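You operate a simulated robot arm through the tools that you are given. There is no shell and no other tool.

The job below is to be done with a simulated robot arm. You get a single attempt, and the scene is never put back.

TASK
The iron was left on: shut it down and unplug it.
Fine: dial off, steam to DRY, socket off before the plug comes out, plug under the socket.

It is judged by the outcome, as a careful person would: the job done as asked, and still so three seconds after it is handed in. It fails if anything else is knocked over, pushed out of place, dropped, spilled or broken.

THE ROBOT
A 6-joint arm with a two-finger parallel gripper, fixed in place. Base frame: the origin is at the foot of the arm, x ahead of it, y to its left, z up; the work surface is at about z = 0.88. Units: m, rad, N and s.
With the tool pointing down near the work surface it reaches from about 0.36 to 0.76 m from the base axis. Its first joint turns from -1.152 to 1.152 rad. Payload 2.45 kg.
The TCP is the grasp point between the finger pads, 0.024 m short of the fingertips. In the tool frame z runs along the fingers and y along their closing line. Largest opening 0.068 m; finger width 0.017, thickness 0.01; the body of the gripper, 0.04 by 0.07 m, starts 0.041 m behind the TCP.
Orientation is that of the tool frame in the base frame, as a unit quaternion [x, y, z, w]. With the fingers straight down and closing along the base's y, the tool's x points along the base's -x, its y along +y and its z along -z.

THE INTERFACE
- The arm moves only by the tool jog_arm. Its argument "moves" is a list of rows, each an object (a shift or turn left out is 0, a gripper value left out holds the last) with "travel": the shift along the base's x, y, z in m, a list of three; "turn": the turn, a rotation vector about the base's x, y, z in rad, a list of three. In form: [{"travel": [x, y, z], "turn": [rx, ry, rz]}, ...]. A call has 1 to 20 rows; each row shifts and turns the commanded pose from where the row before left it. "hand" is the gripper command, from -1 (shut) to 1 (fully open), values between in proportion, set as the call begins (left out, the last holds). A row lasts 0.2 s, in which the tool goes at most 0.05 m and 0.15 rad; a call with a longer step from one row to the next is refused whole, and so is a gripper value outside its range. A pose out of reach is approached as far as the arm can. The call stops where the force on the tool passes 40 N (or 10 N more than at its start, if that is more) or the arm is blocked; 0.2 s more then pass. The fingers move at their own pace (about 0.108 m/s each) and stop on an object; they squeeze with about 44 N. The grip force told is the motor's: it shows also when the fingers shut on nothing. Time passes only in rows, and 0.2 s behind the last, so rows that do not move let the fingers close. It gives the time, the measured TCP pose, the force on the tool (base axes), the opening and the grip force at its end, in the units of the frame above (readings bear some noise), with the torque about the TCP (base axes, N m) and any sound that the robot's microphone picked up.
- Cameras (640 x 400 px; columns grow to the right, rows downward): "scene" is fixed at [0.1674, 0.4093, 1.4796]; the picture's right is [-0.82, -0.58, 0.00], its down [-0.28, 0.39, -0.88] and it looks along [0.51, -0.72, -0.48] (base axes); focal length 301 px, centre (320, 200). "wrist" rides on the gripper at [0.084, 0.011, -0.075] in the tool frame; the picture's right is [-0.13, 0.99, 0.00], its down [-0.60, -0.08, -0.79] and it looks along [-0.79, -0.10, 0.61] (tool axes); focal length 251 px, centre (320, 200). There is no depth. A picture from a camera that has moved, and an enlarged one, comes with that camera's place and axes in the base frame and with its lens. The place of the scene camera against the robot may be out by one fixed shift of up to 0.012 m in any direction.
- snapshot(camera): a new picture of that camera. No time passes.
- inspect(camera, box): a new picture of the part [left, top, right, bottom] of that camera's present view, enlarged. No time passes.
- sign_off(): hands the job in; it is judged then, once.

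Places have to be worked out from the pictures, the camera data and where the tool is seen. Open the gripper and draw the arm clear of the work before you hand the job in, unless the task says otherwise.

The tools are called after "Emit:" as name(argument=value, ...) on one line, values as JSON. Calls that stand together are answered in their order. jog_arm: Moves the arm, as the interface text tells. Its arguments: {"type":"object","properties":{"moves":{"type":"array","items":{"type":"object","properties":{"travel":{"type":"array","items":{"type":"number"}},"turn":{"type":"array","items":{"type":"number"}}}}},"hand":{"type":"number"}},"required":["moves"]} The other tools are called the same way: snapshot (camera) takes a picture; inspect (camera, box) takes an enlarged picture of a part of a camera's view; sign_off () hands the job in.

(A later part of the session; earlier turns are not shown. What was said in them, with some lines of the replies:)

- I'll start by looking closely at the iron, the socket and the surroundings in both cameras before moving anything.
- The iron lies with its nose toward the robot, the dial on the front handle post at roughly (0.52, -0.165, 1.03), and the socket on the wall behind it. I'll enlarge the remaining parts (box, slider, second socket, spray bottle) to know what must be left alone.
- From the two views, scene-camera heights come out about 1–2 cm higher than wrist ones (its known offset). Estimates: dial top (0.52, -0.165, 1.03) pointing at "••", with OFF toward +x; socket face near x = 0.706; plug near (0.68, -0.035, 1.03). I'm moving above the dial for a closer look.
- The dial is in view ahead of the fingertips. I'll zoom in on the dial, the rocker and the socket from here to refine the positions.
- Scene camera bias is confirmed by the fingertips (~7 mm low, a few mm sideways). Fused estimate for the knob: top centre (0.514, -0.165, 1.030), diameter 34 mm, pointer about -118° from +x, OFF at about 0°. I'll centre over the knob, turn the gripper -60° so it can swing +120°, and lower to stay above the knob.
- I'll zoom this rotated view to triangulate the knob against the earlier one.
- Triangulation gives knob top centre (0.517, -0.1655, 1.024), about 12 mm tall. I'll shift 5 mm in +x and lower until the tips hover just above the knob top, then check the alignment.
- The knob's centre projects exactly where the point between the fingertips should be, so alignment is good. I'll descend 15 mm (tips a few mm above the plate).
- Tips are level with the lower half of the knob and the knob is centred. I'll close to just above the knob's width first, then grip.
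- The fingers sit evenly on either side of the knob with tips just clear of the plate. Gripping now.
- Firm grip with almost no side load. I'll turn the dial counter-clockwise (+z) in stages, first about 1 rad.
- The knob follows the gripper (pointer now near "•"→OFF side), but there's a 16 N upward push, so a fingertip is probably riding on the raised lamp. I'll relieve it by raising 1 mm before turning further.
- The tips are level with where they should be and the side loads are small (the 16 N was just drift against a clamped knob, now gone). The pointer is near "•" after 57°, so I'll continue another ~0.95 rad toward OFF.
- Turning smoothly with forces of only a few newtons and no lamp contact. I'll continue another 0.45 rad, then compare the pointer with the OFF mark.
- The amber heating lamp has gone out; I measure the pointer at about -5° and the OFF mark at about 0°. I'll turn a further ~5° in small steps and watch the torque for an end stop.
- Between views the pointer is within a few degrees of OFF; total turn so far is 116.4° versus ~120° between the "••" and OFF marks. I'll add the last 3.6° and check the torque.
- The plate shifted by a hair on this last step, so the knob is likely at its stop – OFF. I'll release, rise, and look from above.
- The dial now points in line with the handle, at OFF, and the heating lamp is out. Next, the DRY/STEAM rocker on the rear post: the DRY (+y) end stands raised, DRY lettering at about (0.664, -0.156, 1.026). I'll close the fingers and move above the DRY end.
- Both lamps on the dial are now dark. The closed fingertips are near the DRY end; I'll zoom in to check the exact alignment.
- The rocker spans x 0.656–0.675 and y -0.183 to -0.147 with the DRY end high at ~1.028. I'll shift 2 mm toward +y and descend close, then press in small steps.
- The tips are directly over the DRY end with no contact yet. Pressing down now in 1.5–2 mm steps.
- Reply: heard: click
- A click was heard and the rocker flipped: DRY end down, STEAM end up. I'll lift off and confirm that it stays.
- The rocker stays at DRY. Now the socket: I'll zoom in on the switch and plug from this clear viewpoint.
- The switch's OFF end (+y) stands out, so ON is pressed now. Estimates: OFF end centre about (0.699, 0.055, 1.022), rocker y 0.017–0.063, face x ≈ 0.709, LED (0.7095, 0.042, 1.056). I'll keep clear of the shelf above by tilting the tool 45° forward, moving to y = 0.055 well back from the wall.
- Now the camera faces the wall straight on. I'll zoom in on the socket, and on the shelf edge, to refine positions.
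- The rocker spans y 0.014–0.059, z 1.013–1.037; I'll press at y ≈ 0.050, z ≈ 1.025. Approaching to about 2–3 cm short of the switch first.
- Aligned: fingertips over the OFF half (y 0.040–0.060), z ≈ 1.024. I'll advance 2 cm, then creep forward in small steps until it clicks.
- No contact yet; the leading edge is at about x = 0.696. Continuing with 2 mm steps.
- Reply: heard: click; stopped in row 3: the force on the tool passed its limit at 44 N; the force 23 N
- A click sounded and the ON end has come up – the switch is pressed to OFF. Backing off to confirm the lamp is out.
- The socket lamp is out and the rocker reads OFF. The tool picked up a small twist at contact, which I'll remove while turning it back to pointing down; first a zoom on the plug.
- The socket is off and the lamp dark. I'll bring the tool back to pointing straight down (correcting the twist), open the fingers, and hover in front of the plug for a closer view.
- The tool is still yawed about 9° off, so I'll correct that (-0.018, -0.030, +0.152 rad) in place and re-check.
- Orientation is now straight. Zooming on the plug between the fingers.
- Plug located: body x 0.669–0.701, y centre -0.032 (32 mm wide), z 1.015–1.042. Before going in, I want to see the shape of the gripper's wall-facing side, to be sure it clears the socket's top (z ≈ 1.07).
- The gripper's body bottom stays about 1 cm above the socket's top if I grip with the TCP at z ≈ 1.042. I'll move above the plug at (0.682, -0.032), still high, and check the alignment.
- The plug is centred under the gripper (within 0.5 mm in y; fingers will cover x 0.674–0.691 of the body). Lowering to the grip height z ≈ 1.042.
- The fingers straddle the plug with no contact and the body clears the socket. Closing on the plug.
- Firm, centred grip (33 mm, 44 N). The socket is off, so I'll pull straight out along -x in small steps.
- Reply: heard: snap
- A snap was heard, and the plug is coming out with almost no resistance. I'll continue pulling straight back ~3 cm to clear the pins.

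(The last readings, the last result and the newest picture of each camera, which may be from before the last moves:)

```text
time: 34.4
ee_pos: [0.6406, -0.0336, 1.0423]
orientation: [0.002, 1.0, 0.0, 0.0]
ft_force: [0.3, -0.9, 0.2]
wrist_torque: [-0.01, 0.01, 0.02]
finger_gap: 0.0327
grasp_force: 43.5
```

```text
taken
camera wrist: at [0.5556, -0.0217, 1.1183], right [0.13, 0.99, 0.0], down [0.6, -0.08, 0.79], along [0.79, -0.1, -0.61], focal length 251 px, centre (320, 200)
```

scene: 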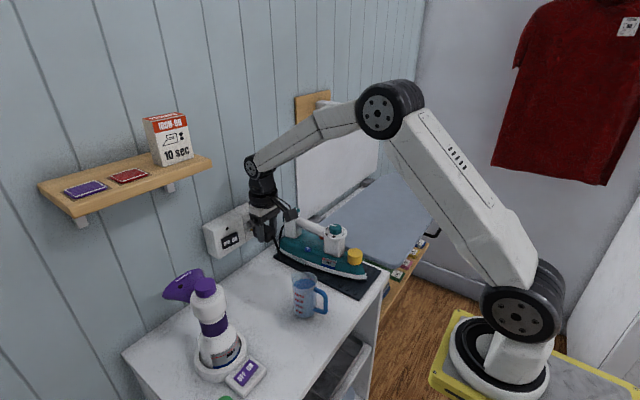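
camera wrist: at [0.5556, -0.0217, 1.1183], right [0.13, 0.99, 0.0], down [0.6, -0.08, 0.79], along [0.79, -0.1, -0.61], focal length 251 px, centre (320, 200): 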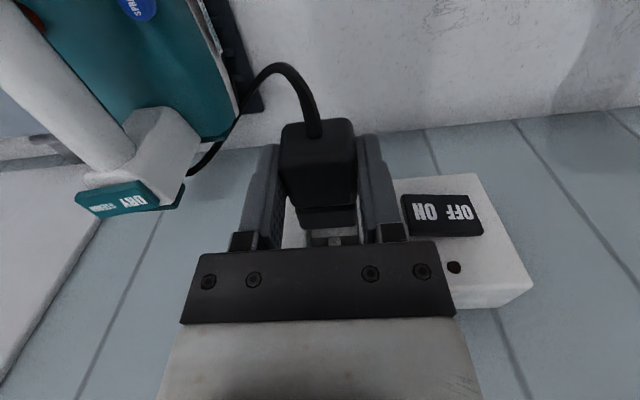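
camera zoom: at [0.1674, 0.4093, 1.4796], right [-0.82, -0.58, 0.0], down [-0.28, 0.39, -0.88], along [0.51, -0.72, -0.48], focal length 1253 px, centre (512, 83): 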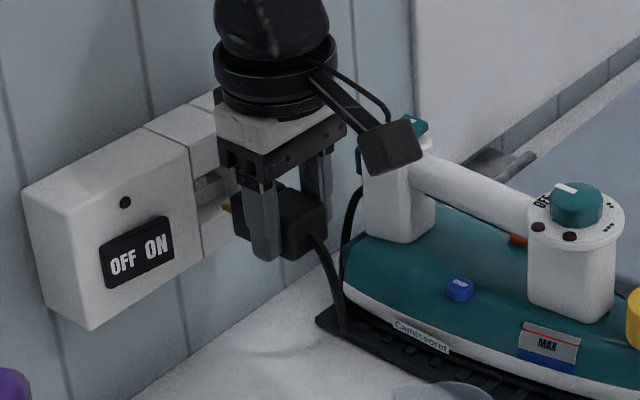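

The plug is fully out (gold pins visible) and the socket lamp stays dark. To lower it without the wrist camera hitting the jug (near x 0.49, y 0.01), I'll first yaw the tool -45° up here, then lower below the socket.

Emit:
jog_arm(moves=[{"travel": [0, 0, 0], "turn": [0, 0, -0.1309]}, {"travel": [0, 0, 0], "turn": [0, 0, -0.1309]}, {"travel": [0, 0, 0], "turn": [0, 0, -0.1309]}, {"travel": [0.002, 0, 0], "turn": [0, 0, -0.1309]}, {"travel": [0.002, 0, 0], "turn": [0, 0, -0.1309]}, {"travel": [0.001, 0, 0], "turn": [0, 0, -0.1309]}, {"travel": [0, 0, 0]}])

Emit:
snapshot(camera="wrist")

Emit:
inspect(camera="scene", box=[210, 180, 370, 320])

```text
time: 36.0
ee_pos: [0.6457, -0.0328, 1.0424]
orientation: [0.384, 0.923, 0.0, 0.001]
ft_force: [0.2, -0.1, 0.6]
wrist_torque: [-0.01, 0.01, 0.01]
finger_gap: 0.0331
grasp_force: 44.2
```

```text
taken
camera wrist: at [0.594, 0.0351, 1.1175], right [0.8, 0.61, 0.0], down [0.37, -0.48, 0.79], along [0.48, -0.63, -0.61], focal length 251 px, centre (320, 200)
```

wrist: 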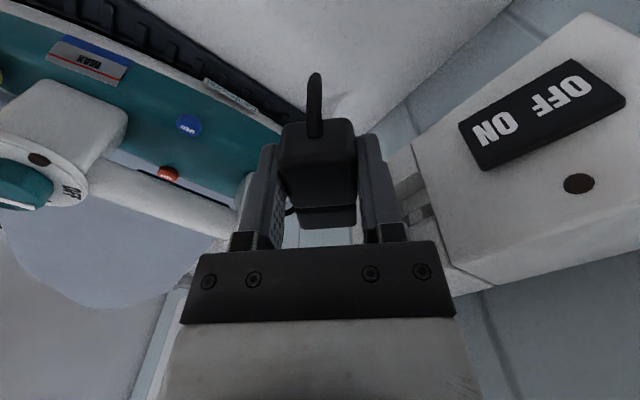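

```text
2.86 times, centred on (290, 250) of scene
camera zoom: at [0.1674, 0.4093, 1.4796], right [-0.82, -0.58, 0.0], down [-0.28, 0.39, -0.88], along [0.51, -0.72, -0.48], focal length 859 px, centre (406, 57)
```

zoom: 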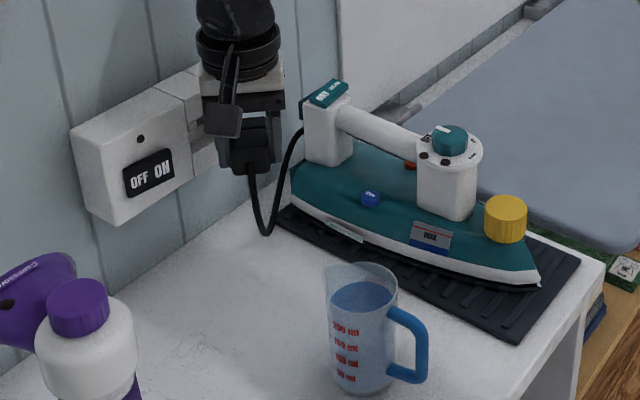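

Orientation and cord look fine, with a clear drop path. Lowering to about 1 cm above the table.

Emit:
jog_arm(moves=[{"travel": [0, 0, -0.02]}, {"travel": [0, 0, -0.025]}, {"travel": [0, 0, -0.025]}, {"travel": [0, 0, -0.02]}, {"travel": [0, 0, -0.015]}, {"travel": [0, 0, -0.012]}, {"travel": [0, 0, -0.008]}, {"travel": [0, 0, 0]}])

Emit:
snapshot(camera="wrist")

Emit:
inspect(camera="scene", box=[210, 180, 370, 320])

```text
time: 37.8
ee_pos: [0.6457, -0.0337, 0.9161]
orientation: [0.383, 0.924, 0.0, 0.001]
ft_force: [1.0, -0.6, 0.0]
wrist_torque: [0.04, 0.02, 0.0]
finger_gap: 0.0332
grasp_force: 43.7
```

```text
taken
camera wrist: at [0.5933, 0.034, 0.992], right [0.79, 0.61, 0.0], down [0.37, -0.48, 0.79], along [0.48, -0.63, -0.61], focal length 251 px, centre (320, 200)
```

wrist: 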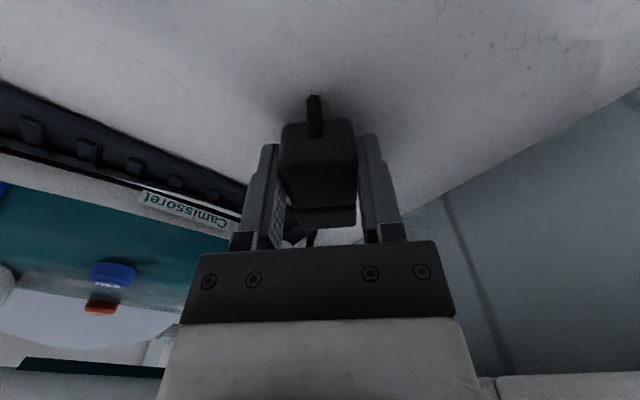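

```text
2.86 times, centred on (290, 250) of scene
camera zoom: at [0.1674, 0.4093, 1.4796], right [-0.82, -0.58, 0.0], down [-0.28, 0.39, -0.88], along [0.51, -0.72, -0.48], focal length 859 px, centre (406, 57)
```

zoom: 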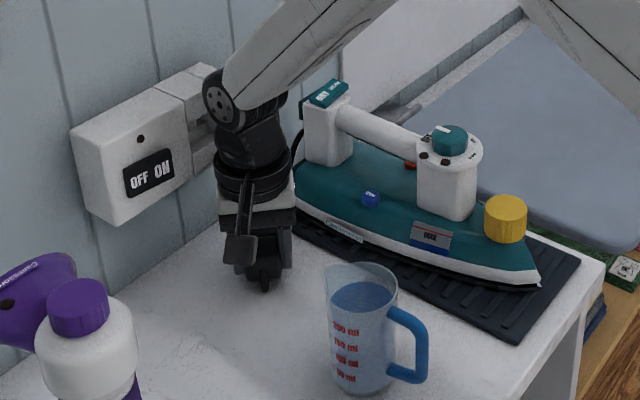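

Emit:
inspect(camera="wrist", box=[230, 80, 420, 240])

Emit:
inspect(camera="scene", box=[270, 235, 326, 295])

```text
2.50 times, centred on (325, 160) of wrist
camera zoom: at [0.5933, 0.034, 0.992], right [0.79, 0.61, 0.0], down [0.37, -0.48, 0.79], along [0.48, -0.63, -0.61], focal length 629 px, centre (308, 300)
```

zoom: 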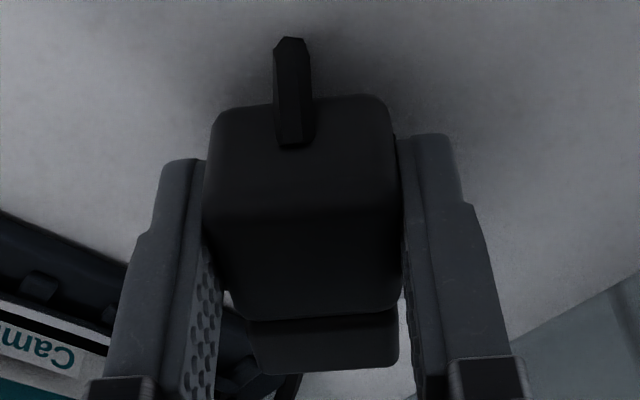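

```text
6.67 times, centred on (298, 265) of scene
camera zoom: at [0.1674, 0.4093, 1.4796], right [-0.82, -0.58, 0.0], down [-0.28, 0.39, -0.88], along [0.51, -0.72, -0.48], focal length 2005 px, centre (467, -233)
```

zoom: 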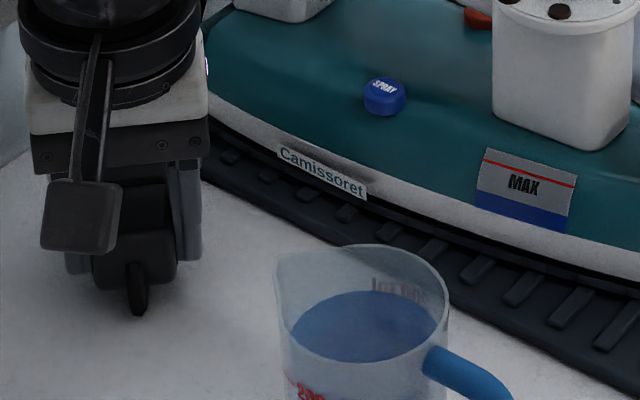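

The plug hangs about 1 cm above the table. Lowering slowly to contact.

Emit:
jog_arm(moves=[{"travel": [0, 0, -0.003]}, {"travel": [0, 0, -0.002]}, {"travel": [0, 0, -0.002]}, {"travel": [0, 0, 0]}])

Emit:
inspect(camera="scene", box=[260, 230, 320, 290])

Emit:
inspect(camera="wrist", box=[230, 80, 420, 240])

```text
time: 38.8
ee_pos: [0.6446, -0.0338, 0.9104]
orientation: [0.383, 0.924, 0.0, -0.001]
ft_force: [-1.0, -1.5, 0.4]
wrist_torque: [0.02, 0.01, -0.01]
finger_gap: 0.0328
grasp_force: 44.3
```

```text
6.67 times, centred on (290, 260) of scene
camera zoom: at [0.1674, 0.4093, 1.4796], right [-0.82, -0.58, 0.0], down [-0.28, 0.39, -0.88], along [0.51, -0.72, -0.48], focal length 2005 px, centre (520, -200)
```

zoom: 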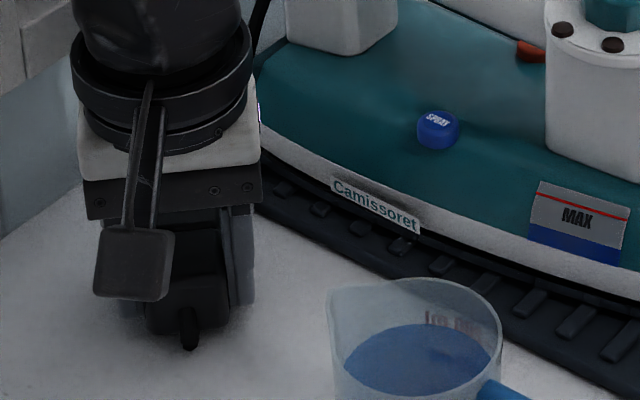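

```text
2.50 times, centred on (325, 160) of wrist
camera zoom: at [0.594, 0.0344, 0.9858], right [0.79, 0.61, 0.0], down [0.37, -0.48, 0.79], along [0.48, -0.63, -0.61], focal length 629 px, centre (308, 300)
```

zoom: 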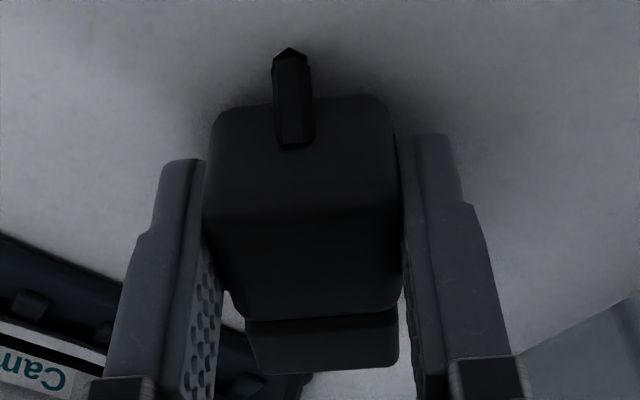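

No contact yet (force ≈ 0). Continuing down in 1 mm steps.

Emit:
jog_arm(moves=[{"travel": [0, 0, -0.001]}, {"travel": [0, 0, -0.001]}, {"travel": [0, 0, -0.001]}, {"travel": [0, 0, 0]}])

Emit:
inspect(camera="scene", box=[260, 230, 320, 290])

```text
time: 39.8
ee_pos: [0.6472, -0.0341, 0.9076]
orientation: [0.383, 0.924, 0.0, 0.001]
ft_force: [-1.1, 0.4, 1.4]
wrist_torque: [-0.03, 0.03, 0.01]
finger_gap: 0.0328
grasp_force: 44.4
```

```text
6.67 times, centred on (290, 260) of scene
camera zoom: at [0.1674, 0.4093, 1.4796], right [-0.82, -0.58, 0.0], down [-0.28, 0.39, -0.88], along [0.51, -0.72, -0.48], focal length 2005 px, centre (520, -200)
```

zoom: 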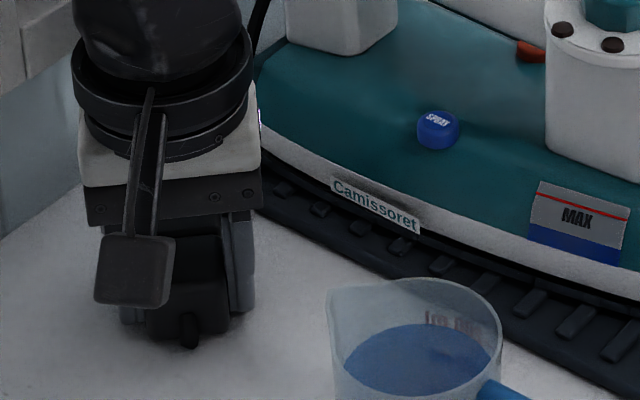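

Emit:
jog_arm(moves=[{"travel": [0, 0, -0.001]}, {"travel": [0, 0, -0.001]}, {"travel": [0, 0, 0]}])

```text
time: 40.6
ee_pos: [0.6464, -0.034, 0.9065]
orientation: [0.383, 0.924, 0.0, 0.002]
ft_force: [-1.2, -3.0, 14.0]
wrist_torque: [-0.13, 0.11, 0.01]
finger_gap: 0.0331
grasp_force: 44.2
```

Contact with the table (14 N upward) – the plug is resting on it. I'll ease up 1 mm and open the fingers slightly to release.

Emit:
jog_arm(moves=[{"travel": [0, 0, 0.001]}, {"travel": [0, 0, 0]}])

Emit:
jog_arm(moves=[{"travel": [0, 0, 0]}, {"travel": [0, 0, 0]}, {"travel": [0, 0, 0]}], hand=0.45)

Emit:
snapshot(camera="wrist")

Emit:
inspect(camera="scene", box=[250, 220, 330, 290])

```text
time: 41.2
ee_pos: [0.646, -0.0339, 0.9076]
orientation: [0.384, 0.924, 0.0, 0.001]
ft_force: [4.0, -1.9, 9.5]
wrist_torque: [-0.07, -0.09, 0.01]
finger_gap: 0.033
grasp_force: 44.4
```

```text
time: 42.0
ee_pos: [0.6435, -0.0328, 0.9068]
orientation: [0.384, 0.923, 0.0, 0.0]
ft_force: [-0.3, -0.3, 0.0]
wrist_torque: [0.0, -0.04, 0.02]
finger_gap: 0.0494
grasp_force: 0.1
```

```text
taken
camera wrist: at [0.5928, 0.0349, 0.9821], right [0.79, 0.61, 0.0], down [0.37, -0.48, 0.79], along [0.48, -0.63, -0.61], focal length 251 px, centre (320, 200)
```

wrist: 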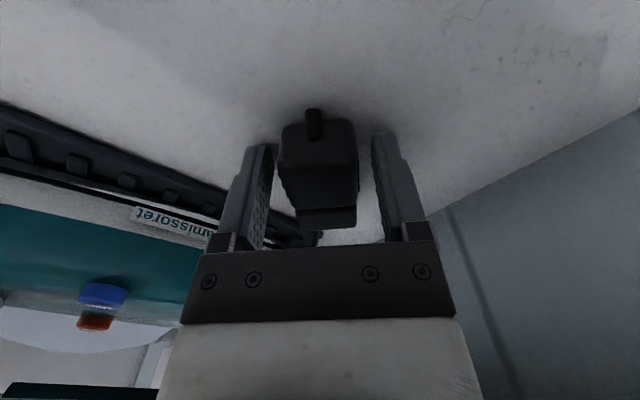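

```text
5.71 times, centred on (290, 255) of scene
camera zoom: at [0.1674, 0.4093, 1.4796], right [-0.82, -0.58, 0.0], down [-0.28, 0.39, -0.88], along [0.51, -0.72, -0.48], focal length 1719 px, centre (491, -114)
```

zoom: 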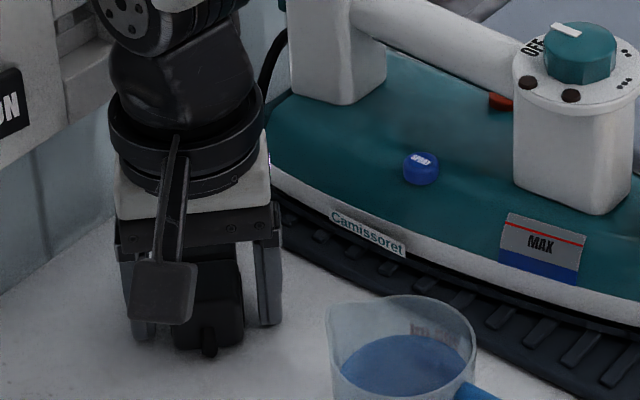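

The plug is released and sits on the table. Rising straight up slowly, then checking that it stays put.

Emit:
jog_arm(moves=[{"travel": [0, 0, 0.01]}, {"travel": [0, 0, 0.02]}, {"travel": [0, 0, 0.03]}, {"travel": [0, 0, 0.035]}, {"travel": [0, 0, 0.04]}, {"travel": [0, 0, 0.04]}, {"travel": [0, 0, 0.03]}])

Emit:
snapshot(camera="wrist")

Emit:
inspect(camera="scene", box=[200, 190, 360, 300])

```text
time: 43.6
ee_pos: [0.6443, -0.0348, 1.1138]
orientation: [0.383, 0.924, 0.0, 0.0]
ft_force: [0.1, 0.4, -0.1]
wrist_torque: [0.0, 0.03, -0.02]
finger_gap: 0.0495
grasp_force: 0.0
```

```text
taken
camera wrist: at [0.5927, 0.0333, 1.1883], right [0.79, 0.61, 0.0], down [0.37, -0.48, 0.79], along [0.48, -0.63, -0.61], focal length 251 px, centre (320, 200)
```

wrist: 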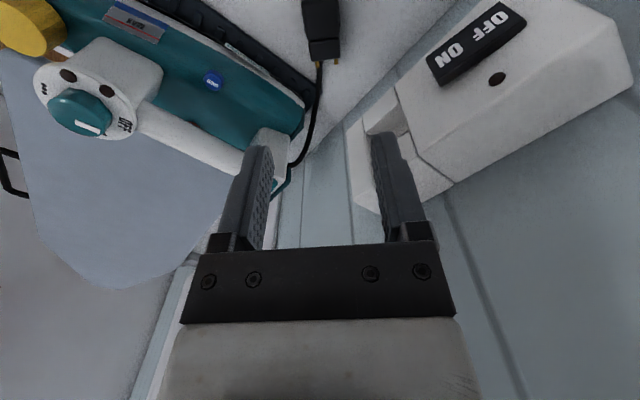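

```text
3.64 times, centred on (280, 245) of scene
camera zoom: at [0.1674, 0.4093, 1.4796], right [-0.82, -0.58, 0.0], down [-0.28, 0.39, -0.88], along [0.51, -0.72, -0.48], focal length 1094 px, centre (466, 36)
```

zoom: 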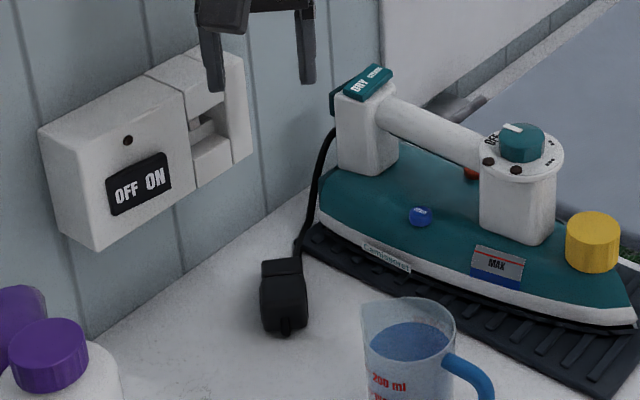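

The plug rests on the table beneath the socket with the cord slack; dial OFF, rocker DRY, switch OFF all visible. I'll retreat up and back, straightening the tool and opening the gripper fully.

Emit:
jog_arm(moves=[{"travel": [-0.01, 0, 0.03], "turn": [0, 0, 0]}, {"travel": [-0.02, 0, 0.03], "turn": [0, 0, 0.1309]}, {"travel": [-0.03, -0.01, 0.03], "turn": [0, 0, 0.1309]}, {"travel": [-0.035, -0.02, 0.03], "turn": [0, 0, 0.1309]}, {"travel": [-0.035, -0.02, 0.03], "turn": [0, 0, 0.1309]}, {"travel": [-0.035, -0.02, 0.03], "turn": [0, 0, 0.1309]}, {"travel": [-0.035, -0.02, 0.025], "turn": [0, 0, 0.1309]}, {"travel": [-0.035, -0.02, 0.015]}, {"travel": [0, 0, 0]}], hand=1)

Emit:
snapshot(camera="scene")

Emit:
inspect(camera="scene", box=[190, 190, 400, 321])

Emit:
snapshot(camera="wrist")

```text
refused: row 4 steps farther than a row can; nothing moved
```

```text
taken
```

scene: 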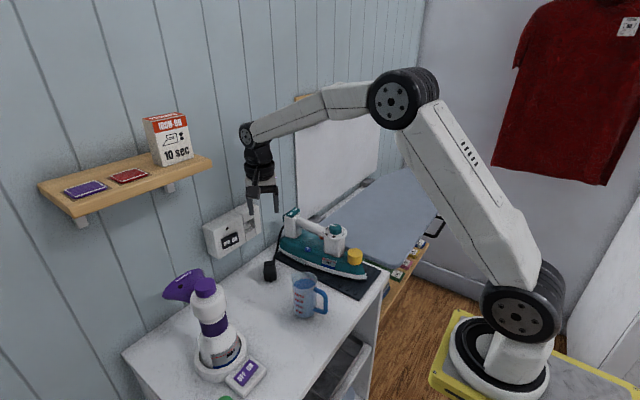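

```text
3.05 times, centred on (295, 256) of scene
camera zoom: at [0.1674, 0.4093, 1.4796], right [-0.82, -0.58, 0.0], down [-0.28, 0.39, -0.88], along [0.51, -0.72, -0.48], focal length 917 px, centre (396, 31)
```

zoom: 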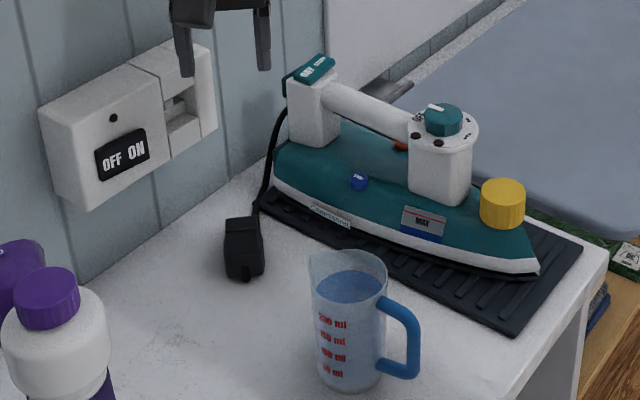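

```text
taken
camera wrist: at [0.5927, 0.0333, 1.1883], right [0.79, 0.61, 0.0], down [0.37, -0.48, 0.79], along [0.48, -0.63, -0.61], focal length 251 px, centre (320, 200)
```

wrist: 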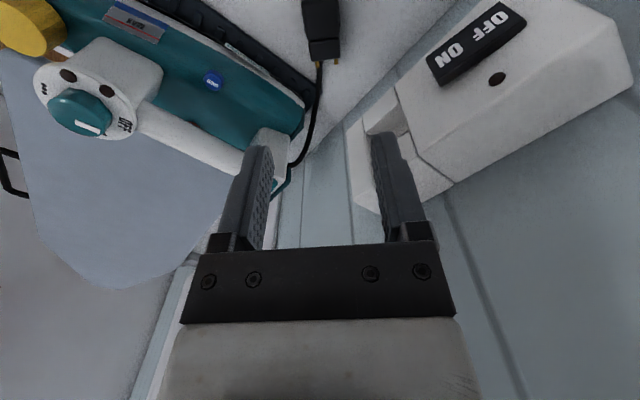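

That move was refused (a row was slightly too long), so nothing moved. Comparing with the first zoom, iron, jug and mat are where they started, and the plug lies only ~3.5 cm out from directly below its plugged-in position. Retreating with shorter rows.

Emit:
jog_arm(moves=[{"travel": [-0.01, 0, 0.03]}, {"travel": [-0.02, 0, 0.03], "turn": [0, 0, 0.1309]}, {"travel": [-0.025, -0.01, 0.03], "turn": [0, 0, 0.1309]}, {"travel": [-0.03, -0.015, 0.025], "turn": [0, 0, 0.1309]}, {"travel": [-0.03, -0.015, 0.025], "turn": [0, 0, 0.1309]}, {"travel": [-0.03, -0.015, 0.025], "turn": [0, 0, 0.1309]}, {"travel": [-0.03, -0.015, 0.025], "turn": [0, 0, 0.1309]}, {"travel": [-0.03, -0.015, 0.02]}, {"travel": [-0.03, -0.015, 0.02]}, {"travel": [0, 0, 0]}], hand=1)

Emit:
snapshot(camera="scene")

Emit:
inspect(camera="scene", box=[190, 190, 400, 321])

Emit:
snapshot(camera="wrist")

Emit:
inspect(camera="scene", box=[314, 210, 362, 240])

```text
time: 45.8
ee_pos: [0.4105, -0.1319, 1.3397]
orientation: [0.001, 1.0, 0.0, 0.0]
ft_force: [0.6, -0.1, -0.1]
wrist_torque: [0.01, 0.01, 0.01]
finger_gap: 0.0681
grasp_force: 0.2
```

```text
taken
```

scene: 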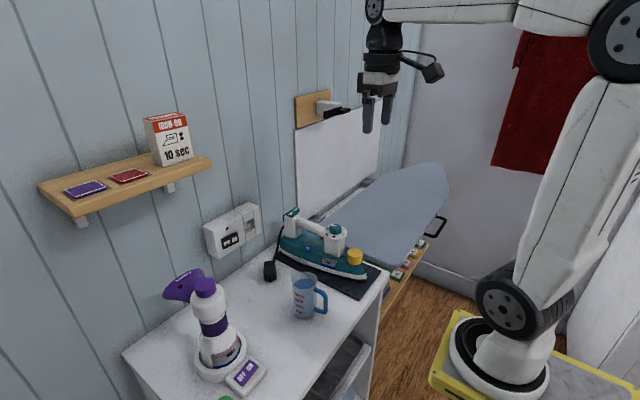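

```text
3.05 times, centred on (295, 256) of scene
camera zoom: at [0.1674, 0.4093, 1.4796], right [-0.82, -0.58, 0.0], down [-0.28, 0.39, -0.88], along [0.51, -0.72, -0.48], focal length 917 px, centre (396, 31)
```

zoom: 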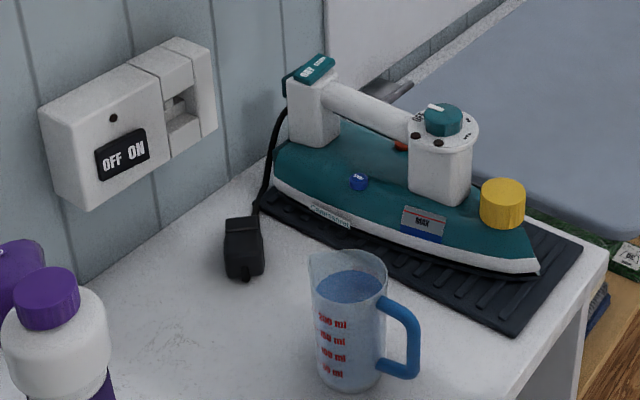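

```text
taken
camera wrist: at [0.3252, -0.1203, 1.4154], right [0.13, 0.99, 0.0], down [0.6, -0.08, 0.79], along [0.79, -0.1, -0.61], focal length 251 px, centre (320, 200)
```

wrist: 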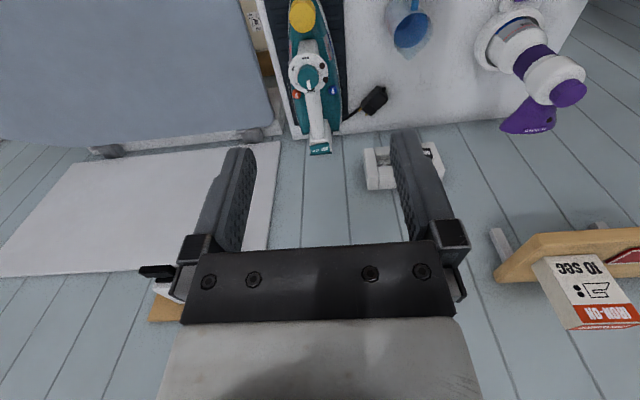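

```text
13.33 times, centred on (338, 225) of scene
camera zoom: at [0.1674, 0.4093, 1.4796], right [-0.82, -0.58, 0.0], down [-0.28, 0.39, -0.88], along [0.51, -0.72, -0.48], focal length 4010 px, centre (80, -133)
```

zoom: 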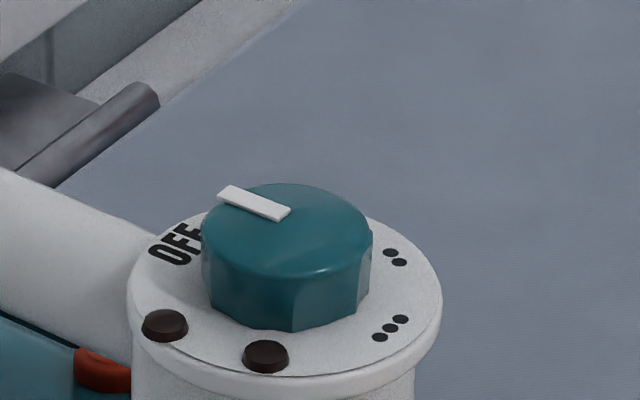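

All lamps are out and nothing else has moved. One last close check of the dial pointer and plug from above.

Emit:
inspect(camera="wrist", box=[270, 30, 366, 100])

Emit:
inspect(camera="wrist", box=[330, 70, 450, 200])

Emit:
inspect(camera="scene", box=[270, 200, 318, 230])

```text
5.71 times, centred on (318, 65) of wrist
camera zoom: at [0.3252, -0.1203, 1.4154], right [0.13, 0.99, 0.0], down [0.6, -0.08, 0.79], along [0.79, -0.1, -0.61], focal length 1437 px, centre (331, 971)
```

zoom: 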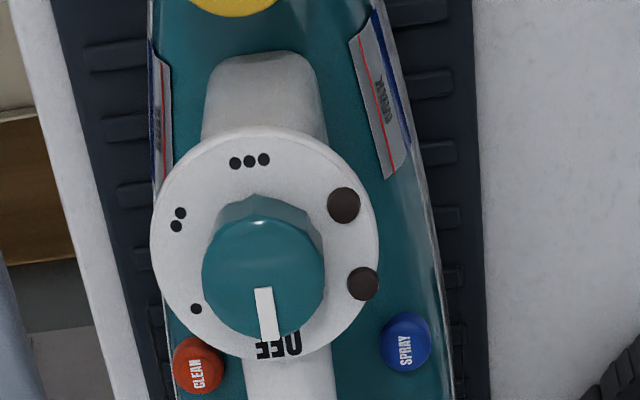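

```text
3.08 times, centred on (390, 135) of wrist
camera zoom: at [0.3252, -0.1203, 1.4154], right [0.13, 0.99, 0.0], down [0.6, -0.08, 0.79], along [0.79, -0.1, -0.61], focal length 774 px, centre (105, 400)
```

zoom: 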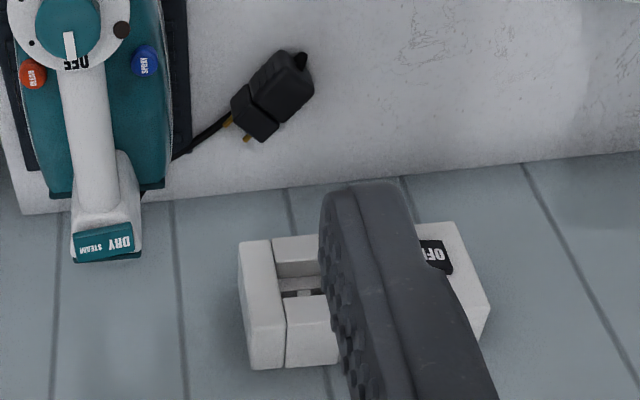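

```text
13.33 times, centred on (294, 215) of scene
camera zoom: at [0.1674, 0.4093, 1.4796], right [-0.82, -0.58, 0.0], down [-0.28, 0.39, -0.88], along [0.51, -0.72, -0.48], focal length 4010 px, centre (667, 0)
```

zoom: 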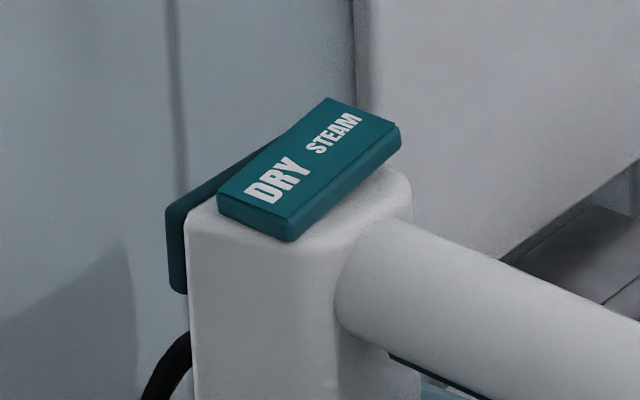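

All checks pass. The dial points squarely at OFF, the steam rocker is at DRY, and the socket switch is OFF with its lamp out. The plug rests on the table below the socket. The gripper is open and the arm is clear, so I'm handing the job in.

Emit:
sign_off()

```text
The job is handed in.
```

The iron is shut down and unplugged, and I've handed the job in. I did the steps in this order:

1. **Dial:** turned from "••" to OFF, and both lamps on the iron are out.
2. **Steam:** rocker pressed to DRY; it clicked and stayed down.
3. **Socket:** switched OFF before the plug came out, and its lamp is out.
4. **Plug:** pulled straight out and set down on the table below the socket. It lies about 6 cm out from the socket's front face, because the gripper couldn't go in closer without touching the socket.

In the last pictures the iron, mat, jug and spray bottle look to be where they started. The gripper is open and the arm is clear of the work.
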